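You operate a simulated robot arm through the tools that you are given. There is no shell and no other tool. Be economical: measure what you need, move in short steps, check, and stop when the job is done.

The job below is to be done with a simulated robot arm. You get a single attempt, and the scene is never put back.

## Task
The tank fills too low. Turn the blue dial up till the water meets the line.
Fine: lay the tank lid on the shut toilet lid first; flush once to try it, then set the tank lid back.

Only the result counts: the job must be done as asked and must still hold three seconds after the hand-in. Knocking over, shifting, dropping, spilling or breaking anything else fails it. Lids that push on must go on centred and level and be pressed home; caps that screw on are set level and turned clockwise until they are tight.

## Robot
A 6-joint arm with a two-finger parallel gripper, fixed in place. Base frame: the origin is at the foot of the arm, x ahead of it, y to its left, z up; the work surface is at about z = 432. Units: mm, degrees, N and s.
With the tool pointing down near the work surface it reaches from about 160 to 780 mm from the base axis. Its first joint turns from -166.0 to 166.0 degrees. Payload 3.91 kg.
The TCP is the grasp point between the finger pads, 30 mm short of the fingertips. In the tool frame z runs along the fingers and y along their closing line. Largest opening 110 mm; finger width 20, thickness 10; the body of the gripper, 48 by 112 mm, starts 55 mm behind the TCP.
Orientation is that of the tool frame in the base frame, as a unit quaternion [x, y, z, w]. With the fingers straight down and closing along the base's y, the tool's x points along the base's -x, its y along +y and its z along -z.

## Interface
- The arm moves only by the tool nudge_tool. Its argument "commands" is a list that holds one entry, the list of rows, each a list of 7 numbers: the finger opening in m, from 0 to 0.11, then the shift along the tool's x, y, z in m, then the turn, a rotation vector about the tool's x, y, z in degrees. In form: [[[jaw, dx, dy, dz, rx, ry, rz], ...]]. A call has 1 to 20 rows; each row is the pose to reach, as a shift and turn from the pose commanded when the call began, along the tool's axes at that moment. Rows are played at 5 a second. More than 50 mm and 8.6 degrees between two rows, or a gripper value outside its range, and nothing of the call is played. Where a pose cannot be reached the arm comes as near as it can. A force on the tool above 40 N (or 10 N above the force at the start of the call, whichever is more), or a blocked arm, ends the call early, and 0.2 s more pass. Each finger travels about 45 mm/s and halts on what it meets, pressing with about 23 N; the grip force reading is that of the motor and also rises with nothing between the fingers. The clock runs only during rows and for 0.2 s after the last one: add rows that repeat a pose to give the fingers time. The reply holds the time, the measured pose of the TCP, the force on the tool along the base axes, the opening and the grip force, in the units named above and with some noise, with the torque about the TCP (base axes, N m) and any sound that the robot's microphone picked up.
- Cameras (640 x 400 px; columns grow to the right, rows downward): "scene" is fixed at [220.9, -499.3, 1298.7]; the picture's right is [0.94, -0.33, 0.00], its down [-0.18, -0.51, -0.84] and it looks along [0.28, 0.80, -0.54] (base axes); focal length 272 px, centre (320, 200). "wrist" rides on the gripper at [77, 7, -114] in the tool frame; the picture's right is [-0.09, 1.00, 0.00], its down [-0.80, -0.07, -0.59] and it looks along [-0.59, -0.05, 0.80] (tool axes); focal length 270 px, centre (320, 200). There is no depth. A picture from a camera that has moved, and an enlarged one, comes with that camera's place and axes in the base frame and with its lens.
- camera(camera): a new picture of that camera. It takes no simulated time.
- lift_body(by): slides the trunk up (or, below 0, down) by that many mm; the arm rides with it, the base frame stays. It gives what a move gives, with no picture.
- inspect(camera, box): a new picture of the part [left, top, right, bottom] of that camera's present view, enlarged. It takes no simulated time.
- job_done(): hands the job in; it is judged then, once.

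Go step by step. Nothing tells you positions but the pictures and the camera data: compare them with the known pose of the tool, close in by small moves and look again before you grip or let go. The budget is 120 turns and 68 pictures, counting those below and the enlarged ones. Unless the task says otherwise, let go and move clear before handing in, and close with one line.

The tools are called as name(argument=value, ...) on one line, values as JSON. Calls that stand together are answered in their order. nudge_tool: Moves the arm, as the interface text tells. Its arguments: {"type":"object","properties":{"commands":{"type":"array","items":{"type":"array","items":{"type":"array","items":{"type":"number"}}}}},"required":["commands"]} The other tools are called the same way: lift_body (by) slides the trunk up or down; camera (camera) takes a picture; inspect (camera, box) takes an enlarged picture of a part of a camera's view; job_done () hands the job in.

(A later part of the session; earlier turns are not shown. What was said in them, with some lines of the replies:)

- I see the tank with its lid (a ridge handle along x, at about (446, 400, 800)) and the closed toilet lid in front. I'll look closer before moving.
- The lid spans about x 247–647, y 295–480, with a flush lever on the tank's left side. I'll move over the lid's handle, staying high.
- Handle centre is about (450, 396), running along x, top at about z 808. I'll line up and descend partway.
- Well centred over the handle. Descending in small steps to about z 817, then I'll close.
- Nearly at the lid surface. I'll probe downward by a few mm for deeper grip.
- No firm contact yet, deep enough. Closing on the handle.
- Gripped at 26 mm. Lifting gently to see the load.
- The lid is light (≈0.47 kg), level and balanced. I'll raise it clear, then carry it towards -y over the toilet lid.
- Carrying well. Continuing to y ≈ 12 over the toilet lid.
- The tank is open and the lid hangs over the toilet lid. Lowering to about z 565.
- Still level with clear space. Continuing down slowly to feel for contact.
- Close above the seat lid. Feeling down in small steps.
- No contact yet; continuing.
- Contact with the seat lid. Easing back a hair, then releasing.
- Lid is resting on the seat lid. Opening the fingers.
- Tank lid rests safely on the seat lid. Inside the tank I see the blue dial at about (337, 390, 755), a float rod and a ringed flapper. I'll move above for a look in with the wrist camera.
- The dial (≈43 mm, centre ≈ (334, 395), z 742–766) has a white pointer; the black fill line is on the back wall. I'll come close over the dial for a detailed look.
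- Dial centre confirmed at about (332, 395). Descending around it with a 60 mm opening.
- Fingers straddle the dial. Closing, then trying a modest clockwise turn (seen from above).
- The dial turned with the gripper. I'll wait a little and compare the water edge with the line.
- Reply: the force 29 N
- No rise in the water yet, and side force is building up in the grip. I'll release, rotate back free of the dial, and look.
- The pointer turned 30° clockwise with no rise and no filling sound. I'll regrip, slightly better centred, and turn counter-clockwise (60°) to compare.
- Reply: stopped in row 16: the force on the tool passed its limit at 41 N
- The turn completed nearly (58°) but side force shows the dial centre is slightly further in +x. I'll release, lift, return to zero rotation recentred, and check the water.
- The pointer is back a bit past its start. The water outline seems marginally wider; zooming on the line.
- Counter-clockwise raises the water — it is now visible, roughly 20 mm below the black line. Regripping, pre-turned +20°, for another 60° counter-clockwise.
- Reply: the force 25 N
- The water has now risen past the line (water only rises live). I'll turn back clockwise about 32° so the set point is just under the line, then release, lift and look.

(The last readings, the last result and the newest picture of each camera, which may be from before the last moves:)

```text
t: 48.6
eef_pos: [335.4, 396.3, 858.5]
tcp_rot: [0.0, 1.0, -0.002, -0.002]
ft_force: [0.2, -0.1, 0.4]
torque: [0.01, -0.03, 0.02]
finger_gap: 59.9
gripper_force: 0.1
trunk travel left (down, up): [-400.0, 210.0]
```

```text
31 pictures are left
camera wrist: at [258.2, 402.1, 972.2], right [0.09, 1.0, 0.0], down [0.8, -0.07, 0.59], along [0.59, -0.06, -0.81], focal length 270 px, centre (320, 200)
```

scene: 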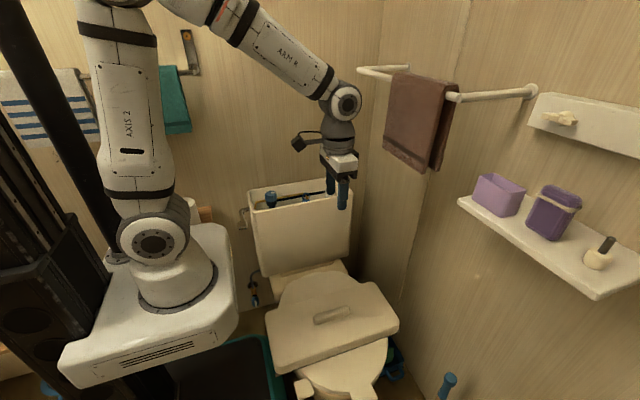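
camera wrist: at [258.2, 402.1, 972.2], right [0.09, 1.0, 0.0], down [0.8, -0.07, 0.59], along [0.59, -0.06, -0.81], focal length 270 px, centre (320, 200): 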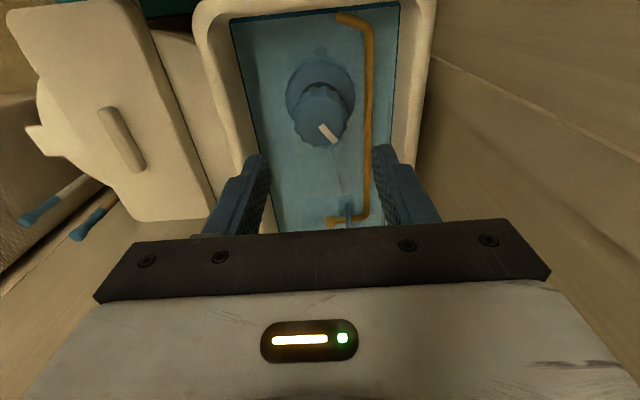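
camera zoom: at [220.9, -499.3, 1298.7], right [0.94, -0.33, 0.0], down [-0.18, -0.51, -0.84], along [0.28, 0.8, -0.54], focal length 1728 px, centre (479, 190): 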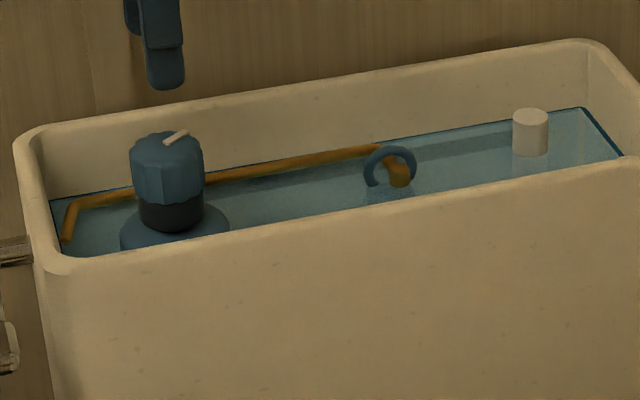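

The set point is probably just under the line; I'll take it another 8° clockwise for margin so that, after the flush, I can raise it live to the line.

nudge_tool(commands=[[[0.06, 0, 0, 0.03, 0, 0, 0], [0.06, 0, 0, 0.06, 0, 0, 0], [0.06, 0, 0, 0.07, 0, 0, 0], [0.06, 0, 0, 0.08, 0, 0, 0], [0.045, 0, 0, 0.08, 0, 0, 0], [0.036, 0, 0, 0.08, 0, 0, 0], [0.036, 0, 0, 0.08, 0, 0, 0], [0.036, 0, 0, 0.08, 0, 0, 4], [0.036, 0, 0, 0.08, 0, 0, 8], [0.036, 0, 0, 0.08, 0, 0, 8], [0.05, 0, 0, 0.08, 0, 0, 8], [0.06, 0, 0, 0.08, 0, 0, 8], [0.06, 0, 0, 0.06, 0, 0, 8], [0.06, 0, 0, 0.03, 0, 0, 4], [0.06, 0, 0, 0, 0, 0, 0], [0.06, 0, 0, -0.04, 0, 0, 0], [0.06, 0, 0, -0.08, 0, 0, 0], [0.06, 0, 0, -0.1, 0, 0, 0], [0.06, 0, 0, -0.1, 0, 0, 0]]])

inspect(camera="scene", box=[205, 190, 285, 240])

```text
t: 52.6
eef_pos: [335.7, 398.1, 955.1]
tcp_rot: [-0.001, 1.0, -0.002, -0.001]
ft_force: [-0.3, 0.4, -0.2]
torque: [-0.03, -0.01, 0.02]
finger_gap: 60.1
gripper_force: 0.1
trunk travel left (down, up): [-400.0, 210.0]
```

```text
8.00 times, centred on (245, 215) of scene
camera zoom: at [220.9, -499.3, 1298.7], right [0.94, -0.33, 0.0], down [-0.18, -0.51, -0.84], along [0.28, 0.8, -0.54], focal length 2178 px, centre (920, 80)
```

zoom: 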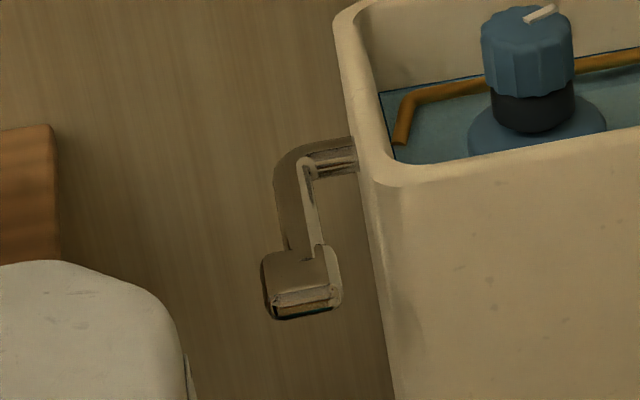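

The lever comes out of the tank's left side at about (250, 400, 710) with a paddle towards the front. I'll move left to see it from above.

nudge_tool(commands=[[[0.03, 0.03, 0, 0, 0, 0, 0], [0.0, 0.06, -0.01, 0, 0, 0, 0], [0.0, 0.09, -0.02, 0, 0, 0, 0], [0.0, 0.11, -0.03, 0, 0, 0, 0], [0.0, 0.12, -0.04, 0, 0, 0, 0], [0.0, 0.12, -0.04, 0, 0, 0, 0]]])

camera(camera="wrist")

camera(camera="scene")

```text
t: 54.0
eef_pos: [214.1, 355.7, 955.8]
tcp_rot: [0.0, 1.0, -0.003, 0.0]
ft_force: [-0.9, 0.4, 0.3]
torque: [0.0, 0.02, -0.01]
finger_gap: 0.0
gripper_force: 23.1
trunk travel left (down, up): [-400.0, 210.0]
```

```text
29 pictures are left
camera wrist: at [138.2, 362.9, 1070.5], right [0.09, 1.0, 0.0], down [0.8, -0.07, 0.59], along [0.59, -0.05, -0.8], focal length 270 px, centre (320, 200)
```

wrist: 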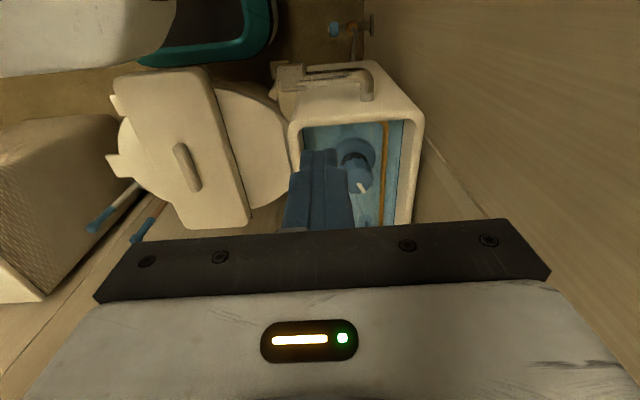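

```text
28 pictures are left
```

scene: 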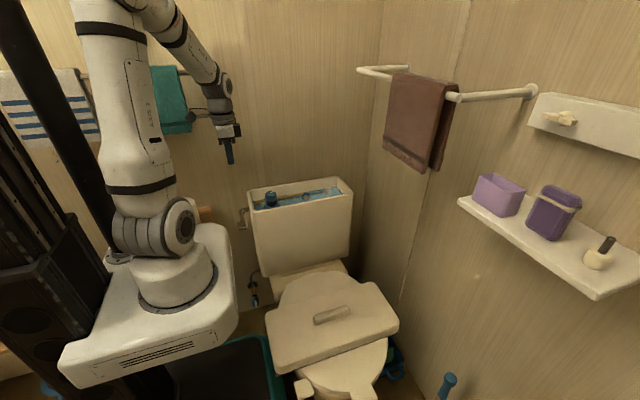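

The lever arm runs towards the front with its paddle at about (215, 317, 704). I'll move the closed fingertips above it.

nudge_tool(commands=[[[0.0, 0, -0.02, 0.02, 0, 0, 0], [0.0, -0.001, -0.039, 0.05, 0, 0, 0], [0.0, -0.001, -0.039, 0.08, 0, 0, 0], [0.0, -0.001, -0.039, 0.11, 0, 0, 0], [0.0, -0.001, -0.039, 0.14, 0, 0, 0], [0.0, -0.001, -0.039, 0.17, 0, 0, 0], [0.0, -0.001, -0.039, 0.19, 0, 0, 0], [0.0, -0.001, -0.039, 0.2, 0, 0, 0], [0.0, -0.001, -0.039, 0.2, 0, 0, 0]]])

inspect(camera="scene", box=[195, 165, 295, 228])

camera(camera="wrist")

```text
t: 56.0
eef_pos: [216.4, 317.2, 757.1]
tcp_rot: [-0.001, 1.0, -0.002, -0.001]
ft_force: [-1.3, 0.1, -0.7]
torque: [-0.01, -0.01, 0.02]
finger_gap: 0.2
gripper_force: 23.0
trunk travel left (down, up): [-400.0, 210.0]
```

```text
6.35 times, centred on (245, 196) of scene
camera zoom: at [220.9, -499.3, 1298.7], right [0.94, -0.33, 0.0], down [-0.18, -0.51, -0.84], along [0.28, 0.8, -0.54], focal length 1728 px, centre (796, 222)
```

zoom: 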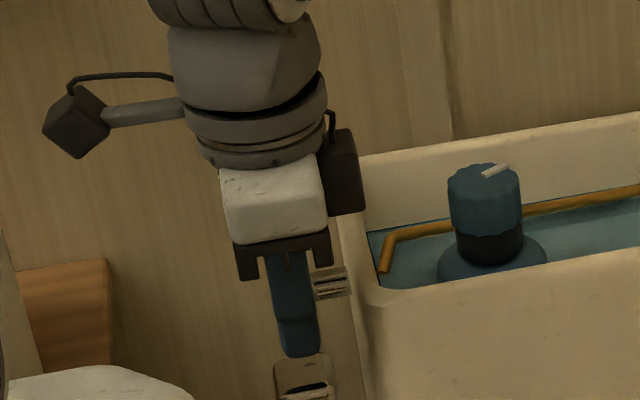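

```text
26 pictures are left
camera wrist: at [138.9, 323.7, 871.2], right [0.09, 1.0, 0.0], down [0.8, -0.07, 0.59], along [0.59, -0.05, -0.81], focal length 270 px, centre (320, 200)
```

wrist: 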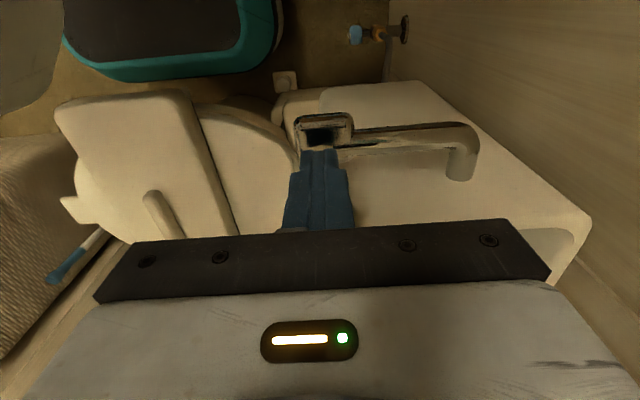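

Fingertips are just above the paddle. Pressing it down slowly.

nudge_tool(commands=[[[0.0, 0.004, 0.001, 0.01, 0, 0, 0], [0.0, 0.004, 0.001, 0.02, 0, 0, 0], [0.0, 0.004, 0.001, 0.026, 0, 0, 0], [0.0, 0.004, 0.001, 0.032, 0, 0, 0], [0.0, 0.004, 0.001, 0.038, 0, 0, 0], [0.0, 0.004, 0.001, 0.044, 0, 0, 0], [0.0, 0.004, 0.001, 0.05, 0, 0, 0], [0.0, 0.004, 0.001, 0.05, 0, 0, 0]]])

inspect(camera="scene", box=[205, 165, 345, 252])

```text
t: 57.8
eef_pos: [211.0, 316.1, 714.2]
tcp_rot: [0.001, 1.0, 0.005, 0.003]
ft_force: [-17.0, -23.3, 231.9]
torque: [1.84, -1.36, -0.01]
finger_gap: 0.1
gripper_force: 23.1
trunk travel left (down, up): [-400.0, 210.0]
```

```text
4.57 times, centred on (275, 208) of scene
camera zoom: at [220.9, -499.3, 1298.7], right [0.94, -0.33, 0.0], down [-0.18, -0.51, -0.84], along [0.28, 0.8, -0.54], focal length 1244 px, centre (526, 161)
```

zoom: 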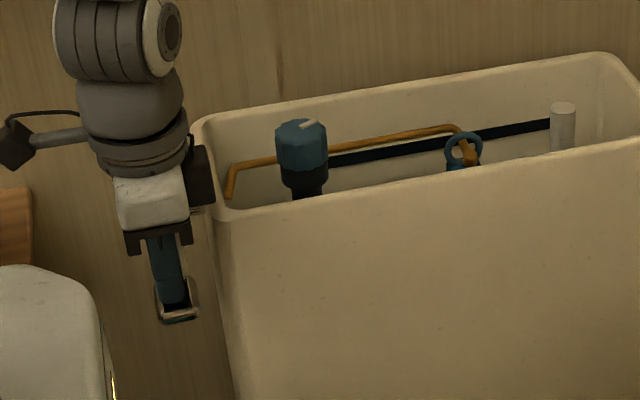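

The flush worked (water dropped), but I pressed hard at the stop — lifting off right away.

nudge_tool(commands=[[[0.0, 0, 0, -0.015, 0, 0, 0], [0.0, 0, 0, -0.03, 0, 0, 0], [0.0, 0, 0, -0.06, 0, 0, 0], [0.0, 0, 0, -0.1, 0, 0, 0], [0.0, 0, 0, -0.14, 0, 0, 0], [0.0, 0, 0, -0.18, 0, 0, 0], [0.0, 0, 0, -0.2, 0, 0, 0], [0.0, 0, 0, -0.2, 0, 0, 0], [0.0, 0, 0, -0.2, 0, 0, 0], [0.0, 0, 0, -0.2, 0, 0, 0]]])

inspect(camera="scene", box=[225, 170, 365, 257])

```text
t: 60.0
eef_pos: [214.2, 317.4, 907.2]
tcp_rot: [0.0, 1.0, -0.001, -0.001]
ft_force: [-0.3, 0.1, 0.8]
torque: [0.01, -0.03, 0.0]
finger_gap: 0.0
gripper_force: 22.6
trunk travel left (down, up): [-400.0, 210.0]
```

```text
4.57 times, centred on (295, 214) of scene
camera zoom: at [220.9, -499.3, 1298.7], right [0.94, -0.33, 0.0], down [-0.18, -0.51, -0.84], along [0.28, 0.8, -0.54], focal length 1244 px, centre (434, 138)
```

zoom: 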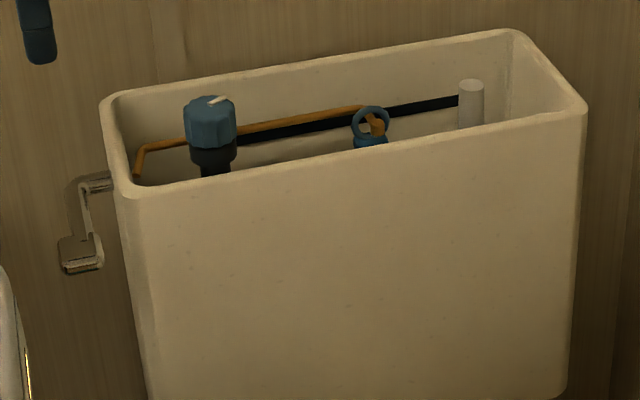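

Lever has sprung back and the tank is refilling. I'll return above the dial while it fills.

nudge_tool(commands=[[[0.0, -0.02, 0.01, -0.02, 0, 0, 0], [0.02, -0.05, 0.03, -0.02, 0, 0, 0], [0.04, -0.08, 0.05, -0.02, 0, 0, 0], [0.06, -0.11, 0.07, -0.02, 0, 0, 0], [0.06, -0.121, 0.0786, -0.02, 0, 0, 0], [0.06, -0.121, 0.0786, -0.02, 0, 0, 0], [0.06, -0.121, 0.0786, -0.02, 0, 0, 0], [0.06, -0.121, 0.0786, -0.02, 0, 0, 0], [0.06, -0.121, 0.0786, -0.02, 0, 0, 0], [0.06, -0.121, 0.0786, -0.02, 0, 0, 0], [0.06, -0.121, 0.0786, -0.02, 0, 0, 0], [0.06, -0.121, 0.0786, -0.02, 0, 0, 0], [0.06, -0.121, 0.0786, -0.02, 0, 0, 0], [0.06, -0.121, 0.0786, -0.02, 0, 0, 0], [0.06, -0.121, 0.0786, -0.02, 0, 0, 0], [0.06, -0.121, 0.0786, -0.02, 0, 0, 0], [0.06, -0.121, 0.0786, -0.02, 0, 0, 0], [0.06, -0.121, 0.0786, -0.02, 0, 0, 0], [0.06, -0.121, 0.0786, -0.02, 0, 0, 0]]])

inspect(camera="scene", box=[245, 170, 345, 233])

```text
t: 64.0
eef_pos: [334.5, 395.2, 927.4]
tcp_rot: [0.0, 1.0, -0.002, 0.001]
ft_force: [0.6, -0.2, -0.3]
torque: [-0.02, 0.01, 0.03]
finger_gap: 60.3
gripper_force: 0.1
trunk travel left (down, up): [-400.0, 210.0]
```

```text
6.35 times, centred on (295, 202) of scene
camera zoom: at [220.9, -499.3, 1298.7], right [0.94, -0.33, 0.0], down [-0.18, -0.51, -0.84], along [0.28, 0.8, -0.54], focal length 1728 px, centre (479, 190)
```

zoom: 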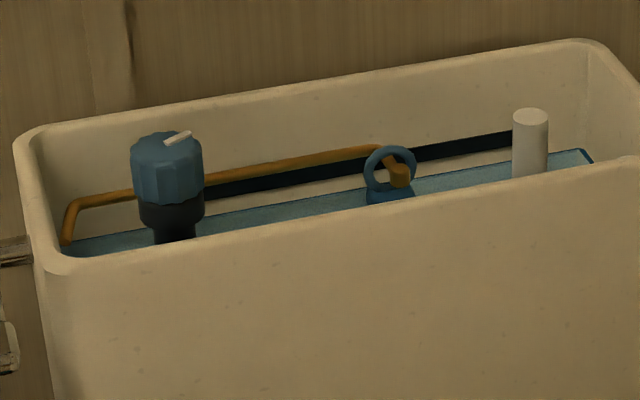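

Water is coming back, still below the line; waiting a few seconds more.

nudge_tool(commands=[[[0.06, 0, 0, 0, 0, 0, 0], [0.06, 0, 0, 0, 0, 0, 0], [0.06, 0, 0, 0, 0, 0, 0], [0.06, 0, 0, 0, 0, 0, 0], [0.06, 0, 0, 0, 0, 0, 0], [0.06, 0, 0, 0, 0, 0, 0], [0.06, 0, 0, 0, 0, 0, 0], [0.06, 0, 0, 0, 0, 0, 0], [0.06, 0, 0, 0, 0, 0, 0], [0.06, 0, 0, 0, 0, 0, 0], [0.06, 0, 0, 0, 0, 0, 0], [0.06, 0, 0, 0, 0, 0, 0], [0.06, 0, 0, 0, 0, 0, 0], [0.06, 0, 0, 0, 0, 0, 0], [0.06, 0, 0, 0, 0, 0, 0]]])

inspect(camera="scene", box=[265, 175, 345, 225])

```text
t: 67.2
eef_pos: [334.9, 396.0, 926.4]
tcp_rot: [0.001, 1.0, -0.002, -0.001]
ft_force: [-0.7, -0.2, -0.1]
torque: [0.01, 0.0, 0.02]
finger_gap: 60.0
gripper_force: 0.1
trunk travel left (down, up): [-400.0, 210.0]
```

```text
8.00 times, centred on (305, 200) of scene
camera zoom: at [220.9, -499.3, 1298.7], right [0.94, -0.33, 0.0], down [-0.18, -0.51, -0.84], along [0.28, 0.8, -0.54], focal length 2178 px, centre (440, 200)
```

zoom: 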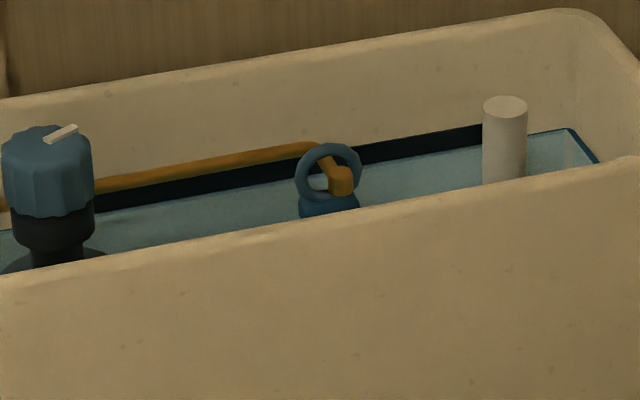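

The water has just reached the lower edge of the line. I'll wait to see if it is still filling.

nudge_tool(commands=[[[0.06, 0, 0, 0, 0, 0, 0], [0.06, 0, 0, 0, 0, 0, 0], [0.06, 0, 0, 0, 0, 0, 0], [0.06, 0, 0, 0, 0, 0, 0], [0.06, 0, 0, 0, 0, 0, 0], [0.06, 0, 0, 0, 0, 0, 0], [0.06, 0, 0, 0, 0, 0, 0], [0.06, 0, 0, 0, 0, 0, 0], [0.06, 0, 0, 0, 0, 0, 0], [0.06, 0, 0, 0, 0, 0, 0], [0.06, 0, 0, 0, 0, 0, 0], [0.06, 0, 0, 0, 0, 0, 0], [0.06, 0, 0, 0, 0, 0, 0], [0.06, 0, 0, 0, 0, 0, 0], [0.06, 0, 0, 0, 0, 0, 0], [0.06, 0, 0, 0, 0, 0, 0], [0.06, 0, 0, 0, 0, 0, 0], [0.06, 0, 0, 0, 0, 0, 0]]])

inspect(camera="scene", box=[305, 178, 345, 203])

```text
t: 71.0
eef_pos: [333.9, 396.1, 926.3]
tcp_rot: [0.001, 1.0, -0.001, -0.001]
ft_force: [0.4, 0.1, 0.7]
torque: [-0.02, 0.02, 0.05]
finger_gap: 60.1
gripper_force: 0.1
trunk travel left (down, up): [-400.0, 210.0]
```

```text
16.00 times, centred on (325, 190) of scene
camera zoom: at [220.9, -499.3, 1298.7], right [0.94, -0.33, 0.0], down [-0.18, -0.51, -0.84], along [0.28, 0.8, -0.54], focal length 4355 px, centre (240, 352)
```

zoom: 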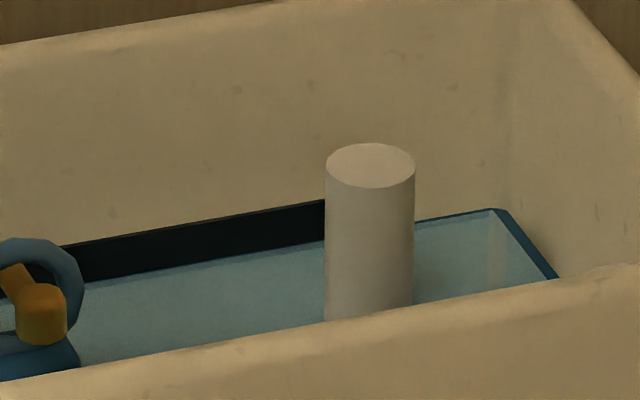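

Level settled at the bottom edge of the 12 mm-thick line — a bit low. I'll turn the dial up (counter-clockwise) about 9° more.

nudge_tool(commands=[[[0.06, 0, 0, 0.04, 0, 0, 0], [0.06, 0, 0, 0.08, 0, 0, 0], [0.06, 0, 0, 0.12, 0, 0, 0], [0.06, 0, 0, 0.14, 0, 0, 0], [0.06, 0, 0, 0.15, 0, 0, 0], [0.045, 0, 0, 0.15, 0, 0, 0], [0.036, 0, 0, 0.15, 0, 0, 0], [0.036, 0, 0, 0.15, 0, 0, 0], [0.036, 0, 0, 0.15, 0, 0, -4], [0.036, 0, 0, 0.15, 0, 0, -9], [0.036, 0, 0, 0.15, 0, 0, -9], [0.05, 0, 0, 0.15, 0, 0, -9], [0.06, 0, 0, 0.15, 0, 0, -9], [0.06, 0, 0, 0.13, 0, 0, -9], [0.06, 0, 0, 0.09, 0, 0, -5], [0.06, 0, 0, 0.05, 0, 0, 0], [0.06, 0, 0, 0, 0, 0, 0], [0.06, 0, 0, 0, 0, 0, 0]]])

inspect(camera="scene", box=[305, 178, 345, 203])

```text
t: 74.8
eef_pos: [332.2, 398.8, 926.5]
tcp_rot: [0.001, 1.0, -0.002, 0.0]
ft_force: [-0.7, 0.0, 0.1]
torque: [0.03, 0.01, -0.01]
finger_gap: 60.4
gripper_force: 0.1
trunk travel left (down, up): [-400.0, 210.0]
```

```text
16.00 times, centred on (325, 190) of scene
camera zoom: at [220.9, -499.3, 1298.7], right [0.94, -0.33, 0.0], down [-0.18, -0.51, -0.84], along [0.28, 0.8, -0.54], focal length 4355 px, centre (240, 352)
```

zoom: 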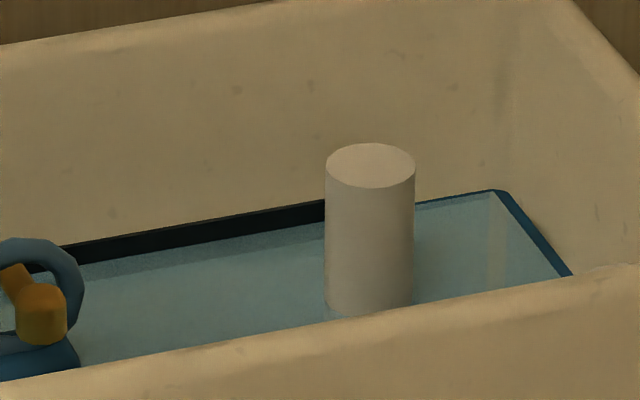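

The water now sits mid-line. I'll go back over the tank lid to fetch it, and recheck the level before closing.

nudge_tool(commands=[[[0.06, 0, 0, -0.03, 0, 0, 0], [0.06, -0.01, -0.03, -0.03, 0, 0, 0], [0.06, -0.02, -0.07, -0.03, 0, 0, 0], [0.06, -0.03, -0.11, -0.03, 0, 0, 0], [0.06, -0.04, -0.15, -0.03, 0, 0, 0], [0.06, -0.05, -0.19, -0.03, 0, 0, 0], [0.06, -0.06, -0.23, -0.03, 0, 0, 0], [0.06, -0.07, -0.27, -0.03, 0, 0, 0], [0.06, -0.08, -0.31, 0.0, 0, 0, 0], [0.06, -0.09, -0.35, 0.03, 0, 0, 0], [0.06, -0.106, -0.38, 0.06, 0, 0, 0], [0.06, -0.106, -0.386, 0.1, 0, 0, 0], [0.06, -0.106, -0.386, 0.14, 0, 0, 0], [0.06, -0.106, -0.386, 0.18, 0, 0, 0], [0.06, -0.106, -0.386, 0.22, 0, 0, 0], [0.06, -0.106, -0.386, 0.26, 0, 0, 0], [0.06, -0.106, -0.386, 0.3, 0, 0, 0], [0.06, -0.106, -0.386, 0.33, 0, 0, 0], [0.06, -0.106, -0.386, 0.33, 0, 0, 0]]])

inspect(camera="scene", box=[305, 178, 345, 203])

camera(camera="wrist")

```text
refused: row 9 steps farther than a row can; nothing moved
```

```text
16.00 times, centred on (325, 190) of scene
camera zoom: at [220.9, -499.3, 1298.7], right [0.94, -0.33, 0.0], down [-0.18, -0.51, -0.84], along [0.28, 0.8, -0.54], focal length 4355 px, centre (240, 352)
```

zoom: 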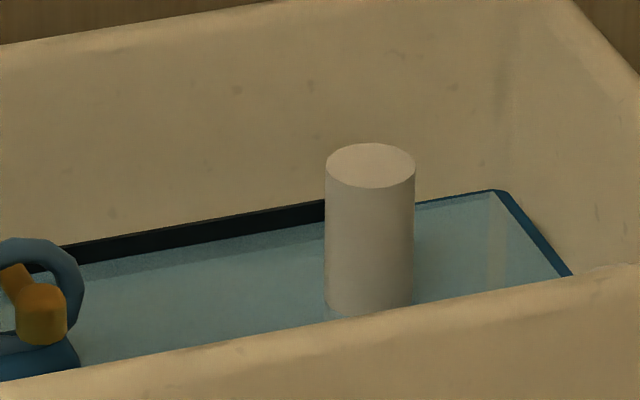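

```text
18 pictures are left
camera wrist: at [255.4, 404.6, 1039.8], right [0.09, 1.0, 0.0], down [0.8, -0.07, 0.59], along [0.59, -0.06, -0.81], focal length 270 px, centre (320, 200)
```

wrist: 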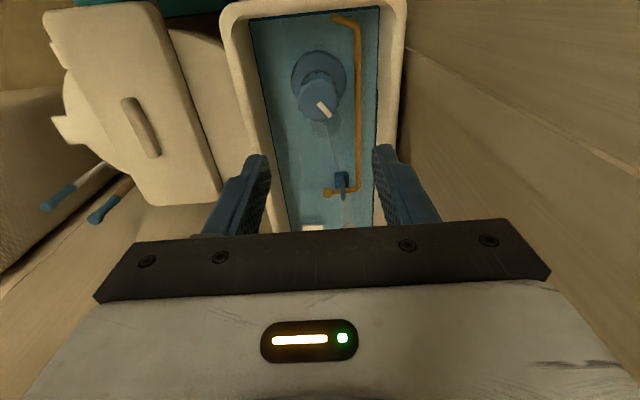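

That call was refused for step size; repeating with smaller combined steps.

nudge_tool(commands=[[[0.06, -0.01, -0.03, -0.02, 0, 0, 0], [0.06, -0.02, -0.07, -0.02, 0, 0, 0], [0.06, -0.03, -0.11, -0.02, 0, 0, 0], [0.06, -0.04, -0.15, -0.02, 0, 0, 0], [0.06, -0.05, -0.19, -0.02, 0, 0, 0], [0.06, -0.06, -0.23, -0.02, 0, 0, 0], [0.06, -0.07, -0.27, -0.02, 0, 0, 0], [0.06, -0.08, -0.31, -0.02, 0, 0, 0], [0.06, -0.09, -0.35, -0.02, 0, 0, 0], [0.06, -0.106, -0.386, -0.02, 0, 0, 0], [0.06, -0.106, -0.386, 0.02, 0, 0, 0], [0.06, -0.106, -0.386, 0.06, 0, 0, 0], [0.06, -0.106, -0.386, 0.1, 0, 0, 0], [0.06, -0.106, -0.386, 0.14, 0, 0, 0], [0.06, -0.106, -0.386, 0.18, 0, 0, 0], [0.06, -0.106, -0.386, 0.22, 0, 0, 0], [0.06, -0.106, -0.386, 0.26, 0, 0, 0], [0.06, -0.106, -0.386, 0.3, 0, 0, 0], [0.06, -0.106, -0.386, 0.33, 0, 0, 0], [0.06, -0.106, -0.386, 0.33, 0, 0, 0]]])

camera(camera="wrist")

```text
t: 79.0
eef_pos: [437.4, 10.4, 598.0]
tcp_rot: [-0.001, 1.0, -0.002, 0.0]
ft_force: [0.2, -0.3, -0.3]
torque: [0.04, -0.03, 0.0]
finger_gap: 59.9
gripper_force: 0.1
trunk travel left (down, up): [-400.0, 210.0]
```

```text
17 pictures are left
camera wrist: at [360.9, 16.7, 711.9], right [0.09, 1.0, 0.0], down [0.8, -0.07, 0.59], along [0.59, -0.05, -0.8], focal length 270 px, centre (320, 200)
```

wrist: 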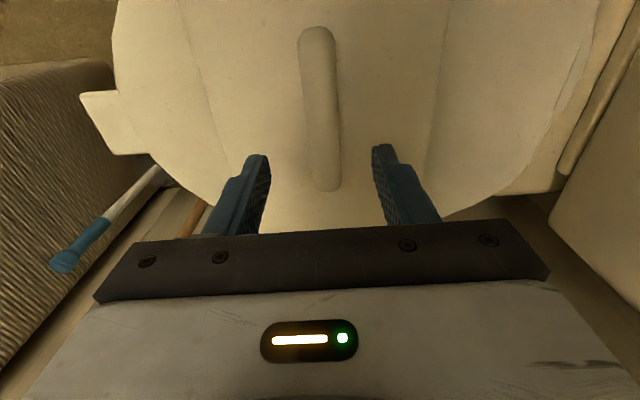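

Aligned over the lid handle as left. Descending and gripping.

nudge_tool(commands=[[[0.06, -0.002, 0.0005, 0.03, 0, 0, 0], [0.06, -0.002, 0.0005, 0.055, 0, 0, 0], [0.06, -0.002, 0.0005, 0.07, 0, 0, 0], [0.06, -0.002, 0.0005, 0.08, 0, 0, 0], [0.06, -0.002, 0.0005, 0.085, 0, 0, 0], [0.06, -0.002, 0.0005, 0.085, 0, 0, 0], [0.04, -0.002, 0.0005, 0.085, 0, 0, 0], [0.02, -0.002, 0.0005, 0.085, 0, 0, 0], [0.0, -0.002, 0.0005, 0.085, 0, 0, 0], [0.0, -0.002, 0.0005, 0.085, 0, 0, 0], [0.0, -0.002, 0.0005, 0.085, 0, 0, 0], [0.0, -0.002, 0.0005, 0.085, 0, 0, 0]]])

inspect(camera="scene", box=[240, 250, 440, 375])

```text
t: 81.6
eef_pos: [440.4, 10.5, 512.5]
tcp_rot: [-0.001, 1.0, -0.002, -0.001]
ft_force: [0.3, 3.5, 0.0]
torque: [0.43, -0.01, 0.08]
finger_gap: 25.9
gripper_force: 23.1
trunk travel left (down, up): [-400.0, 210.0]
```

```text
3.20 times, centred on (340, 312) of scene
camera zoom: at [220.9, -499.3, 1298.7], right [0.94, -0.33, 0.0], down [-0.18, -0.51, -0.84], along [0.28, 0.8, -0.54], focal length 871 px, centre (256, -160)
```

zoom: 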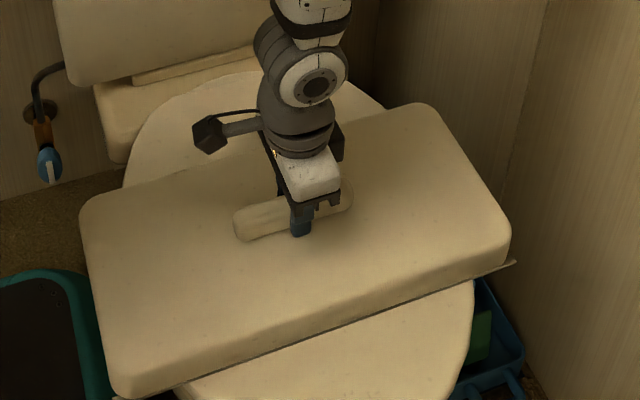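

Gripped at 26 mm. Lifting straight up to about z 900.

nudge_tool(commands=[[[0, 0, 0, -0.005, 0, 0, 0], [0, 0, 0, -0.015, 0, 0, 0], [0, 0, 0, -0.035, 0, 0, 0], [0, 0, 0, -0.065, 0, 0, 0], [0, 0, 0, -0.095, 0, 0, 0], [0, 0, 0, -0.125, 0, 0, 0], [0, 0, 0, -0.155, 0, 0, 0], [0, 0, 0, -0.185, 0, 0, 0], [0, 0, 0, -0.215, 0, 0, 0], [0, 0, 0, -0.245, 0, 0, 0], [0, 0, 0, -0.275, 0, 0, 0], [0, 0, 0, -0.305, 0, 0, 0], [0, 0, 0, -0.335, 0, 0, 0], [0, 0, 0, -0.365, 0, 0, 0], [0, 0, 0, -0.385, 0, 0, 0], [0, 0, 0, -0.39, 0, 0, 0], [0, 0, 0, -0.39, 0, 0, 0]]])

camera(camera="scene")

```text
t: 85.2
eef_pos: [440.7, 11.2, 902.5]
tcp_rot: [0.0, 1.0, -0.002, -0.001]
ft_force: [0.0, -0.6, -5.4]
torque: [0.01, -0.02, -0.01]
finger_gap: 25.9
gripper_force: 22.5
trunk travel left (down, up): [-400.0, 210.0]
```

```text
15 pictures are left
```

scene: 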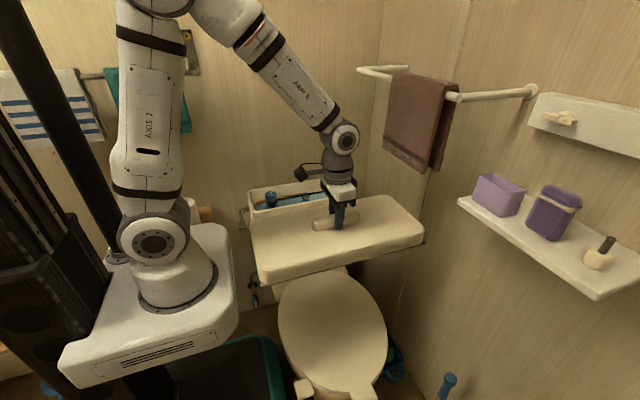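

Lid is hanging level. Carrying it back above the tank.

nudge_tool(commands=[[[0, 0, 0.015, 0, 0, 0, 0], [0, -0.003, 0.04, 0, 0, 0, 0], [0, -0.006, 0.07, 0, 0, 0, 0], [0, -0.0097, 0.1, 0, 0, 0, 0], [0, -0.0097, 0.13, 0, 0, 0, 0], [0, -0.0097, 0.16, 0, 0, 0, 0], [0, -0.0097, 0.19, 0, 0, 0, 0], [0, -0.0097, 0.22, 0, 0, 0, 0], [0, -0.0097, 0.25, 0, 0, 0, 0], [0, -0.0097, 0.28, 0, 0, 0, 0], [0, -0.0097, 0.31, 0, 0, 0, 0], [0, -0.0097, 0.34, 0, 0, 0, 0], [0, -0.0097, 0.365, 0, 0, 0, 0], [0, -0.0097, 0.38, 0, 0, 0, 0], [0, -0.0097, 0.386, 0, 0, 0, 0], [0, -0.0097, 0.386, 0, 0, 0, 0], [0, -0.0097, 0.386, 0, 0, 0, 0]]])

inspect(camera="scene", box=[220, 125, 380, 225])

```text
t: 88.8
eef_pos: [450.5, 398.6, 902.2]
tcp_rot: [0.0, 1.0, -0.002, -0.001]
ft_force: [0.1, -0.2, -4.4]
torque: [0.0, -0.01, 0.0]
finger_gap: 25.8
gripper_force: 23.4
trunk travel left (down, up): [-400.0, 210.0]
```

```text
4.00 times, centred on (300, 175) of scene
camera zoom: at [220.9, -499.3, 1298.7], right [0.94, -0.33, 0.0], down [-0.18, -0.51, -0.84], along [0.28, 0.8, -0.54], focal length 1089 px, centre (400, 300)
```

zoom: 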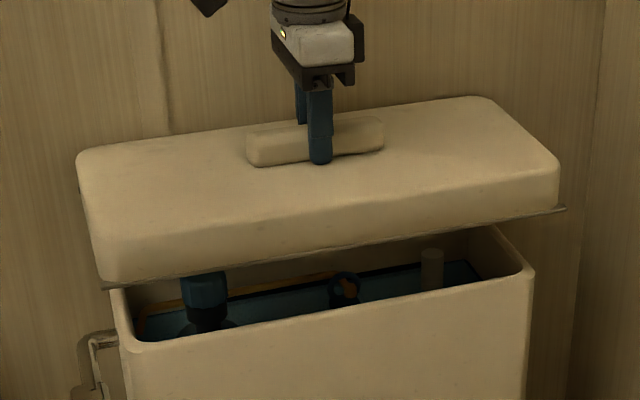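

Directly above the tank. Lowering to about 17 mm above seat for comparison with the earlier lifted picture.

nudge_tool(commands=[[[0, 0, 0, 0.01, 0, 0, 0], [0, 0, 0, 0.025, 0, 0, 0], [0, 0, 0, 0.04, 0, 0, 0], [0, 0, 0, 0.055, 0, 0, 0], [0, 0, 0, 0.065, 0, 0, 0], [0, 0, 0, 0.07, 0, 0, 0], [0, 0, 0, 0.07, 0, 0, 0]]])

inspect(camera="scene", box=[230, 135, 370, 222])

```text
t: 90.4
eef_pos: [450.9, 397.5, 831.2]
tcp_rot: [0.0, 1.0, -0.001, -0.001]
ft_force: [-1.2, -0.2, -5.8]
torque: [-0.03, -0.03, -0.01]
finger_gap: 26.1
gripper_force: 23.0
trunk travel left (down, up): [-400.0, 210.0]
```

```text
4.57 times, centred on (300, 178) of scene
camera zoom: at [220.9, -499.3, 1298.7], right [0.94, -0.33, 0.0], down [-0.18, -0.51, -0.84], along [0.28, 0.8, -0.54], focal length 1244 px, centre (411, 298)
```

zoom: 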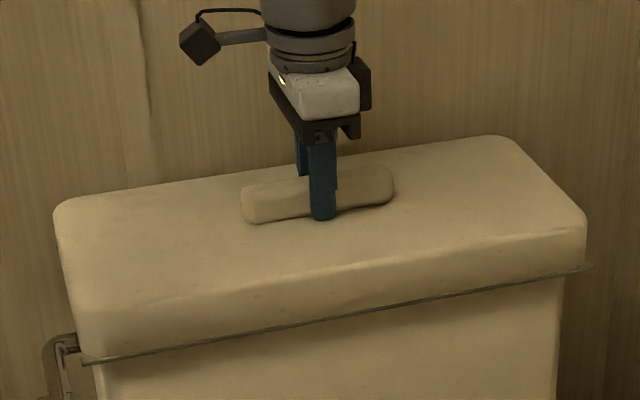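

Matches the original lifted view to about a pixel. Lowering gently onto the tank.

nudge_tool(commands=[[[0, 0.0005, 0, 0.004, 0, 0, 0], [0, 0.0005, 0, 0.008, 0, 0, 0], [0, 0.0005, 0, 0.011, 0, 0, 0], [0, 0.0005, 0, 0.013, 0, 0, 0], [0, 0.0005, 0, 0.013, 0, 0, 0]]])

```text
t: 91.6
eef_pos: [450.2, 398.8, 817.7]
tcp_rot: [-0.001, 1.0, -0.002, 0.0]
ft_force: [0.5, 0.4, -5.4]
torque: [0.0, -0.01, -0.05]
finger_gap: 26.1
gripper_force: 23.2
trunk travel left (down, up): [-400.0, 210.0]
```

Not touching yet; stepping 1 mm at a time.

nudge_tool(commands=[[[0, 0, 0, 0.001, 0, 0, 0], [0, 0, 0, 0.002, 0, 0, 0], [0, 0, 0, 0.002, 0, 0, 0]]])

```text
t: 92.4
eef_pos: [449.3, 397.9, 817.8]
tcp_rot: [0.0, 1.0, -0.002, 0.0]
ft_force: [-2.2, -0.6, 4.5]
torque: [0.66, 0.38, 0.05]
finger_gap: 25.8
gripper_force: 22.7
trunk travel left (down, up): [-400.0, 210.0]
```

Contact at the expected height. Comparing with the original seated view.

inspect(camera="scene", box=[230, 135, 370, 222])

```text
4.57 times, centred on (300, 178) of scene
camera zoom: at [220.9, -499.3, 1298.7], right [0.94, -0.33, 0.0], down [-0.18, -0.51, -0.84], along [0.28, 0.8, -0.54], focal length 1244 px, centre (411, 298)
```

zoom: 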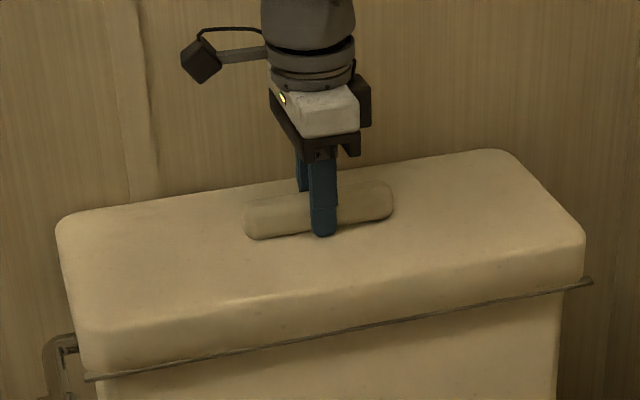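

Seated essentially exactly as at first. Releasing and moving clear.

nudge_tool(commands=[[[0.03, 0, 0, 0, 0, 0, 0], [0.045, 0, 0, 0, 0, 0, 0], [0.06, 0, 0, 0, 0, 0, 0], [0.06, 0, 0, 0, 0, 0, 0], [0.06, 0, 0, -0.01, 0, 0, 0], [0.06, 0, 0, -0.03, 0, 0, 0], [0.06, 0, 0, -0.06, 0, 0, 0], [0.06, 0, 0, -0.1, 0, 0, 0], [0.06, 0, 0, -0.14, 0, 0, 0], [0.06, 0, 0, -0.18, 0, 0, 0], [0.06, 0, 0, -0.2, 0, 0, 0], [0.06, 0, 0, -0.2, 0, 0, 0]]])

camera(camera="scene")

inspect(camera="scene", box=[220, 150, 420, 275])

```text
t: 95.0
eef_pos: [451.2, 399.8, 1014.9]
tcp_rot: [0.0, 1.0, -0.002, -0.001]
ft_force: [0.2, 0.3, 0.0]
torque: [0.01, -0.04, 0.01]
finger_gap: 60.3
gripper_force: 0.1
trunk travel left (down, up): [-400.0, 210.0]
```

```text
11 pictures are left
```

scene: 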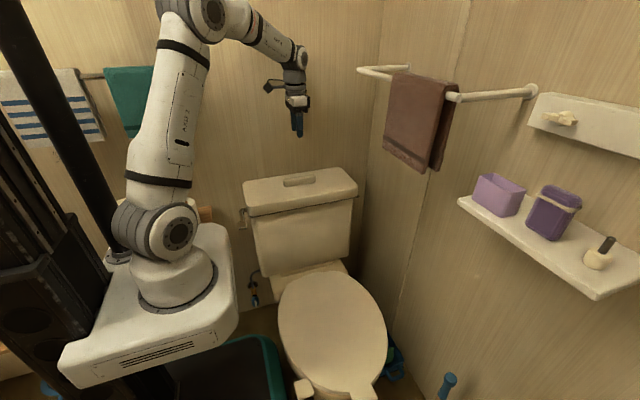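

```text
3.20 times, centred on (320, 212) of scene
camera zoom: at [220.9, -499.3, 1298.7], right [0.94, -0.33, 0.0], down [-0.18, -0.51, -0.84], along [0.28, 0.8, -0.54], focal length 871 px, centre (320, 160)
```

zoom: 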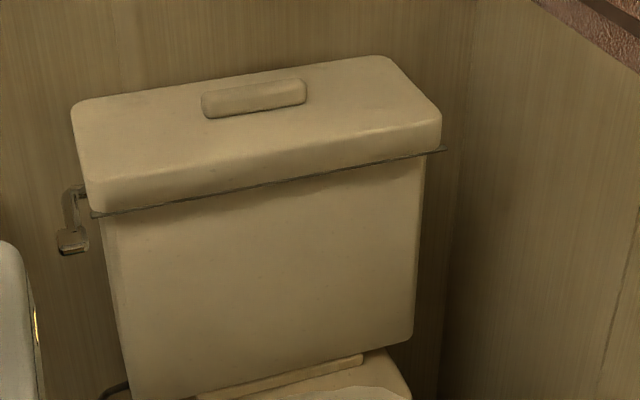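

The tank lid is back level in its first place, the arm is clear, and nothing else has shifted. Handing in.

job_done()

```text
The job is handed in.
```

I turned the dial up until the water stood at the middle of the line. I flushed once to try it and set the tank lid back level where it was. After that flush the tank refilled only to the line's lower edge, so I turned the dial up a little more and did not flush again. I also pressed the flush lever hard against its stop (about 230 N for a moment); it sprang back and shows no visible damage.
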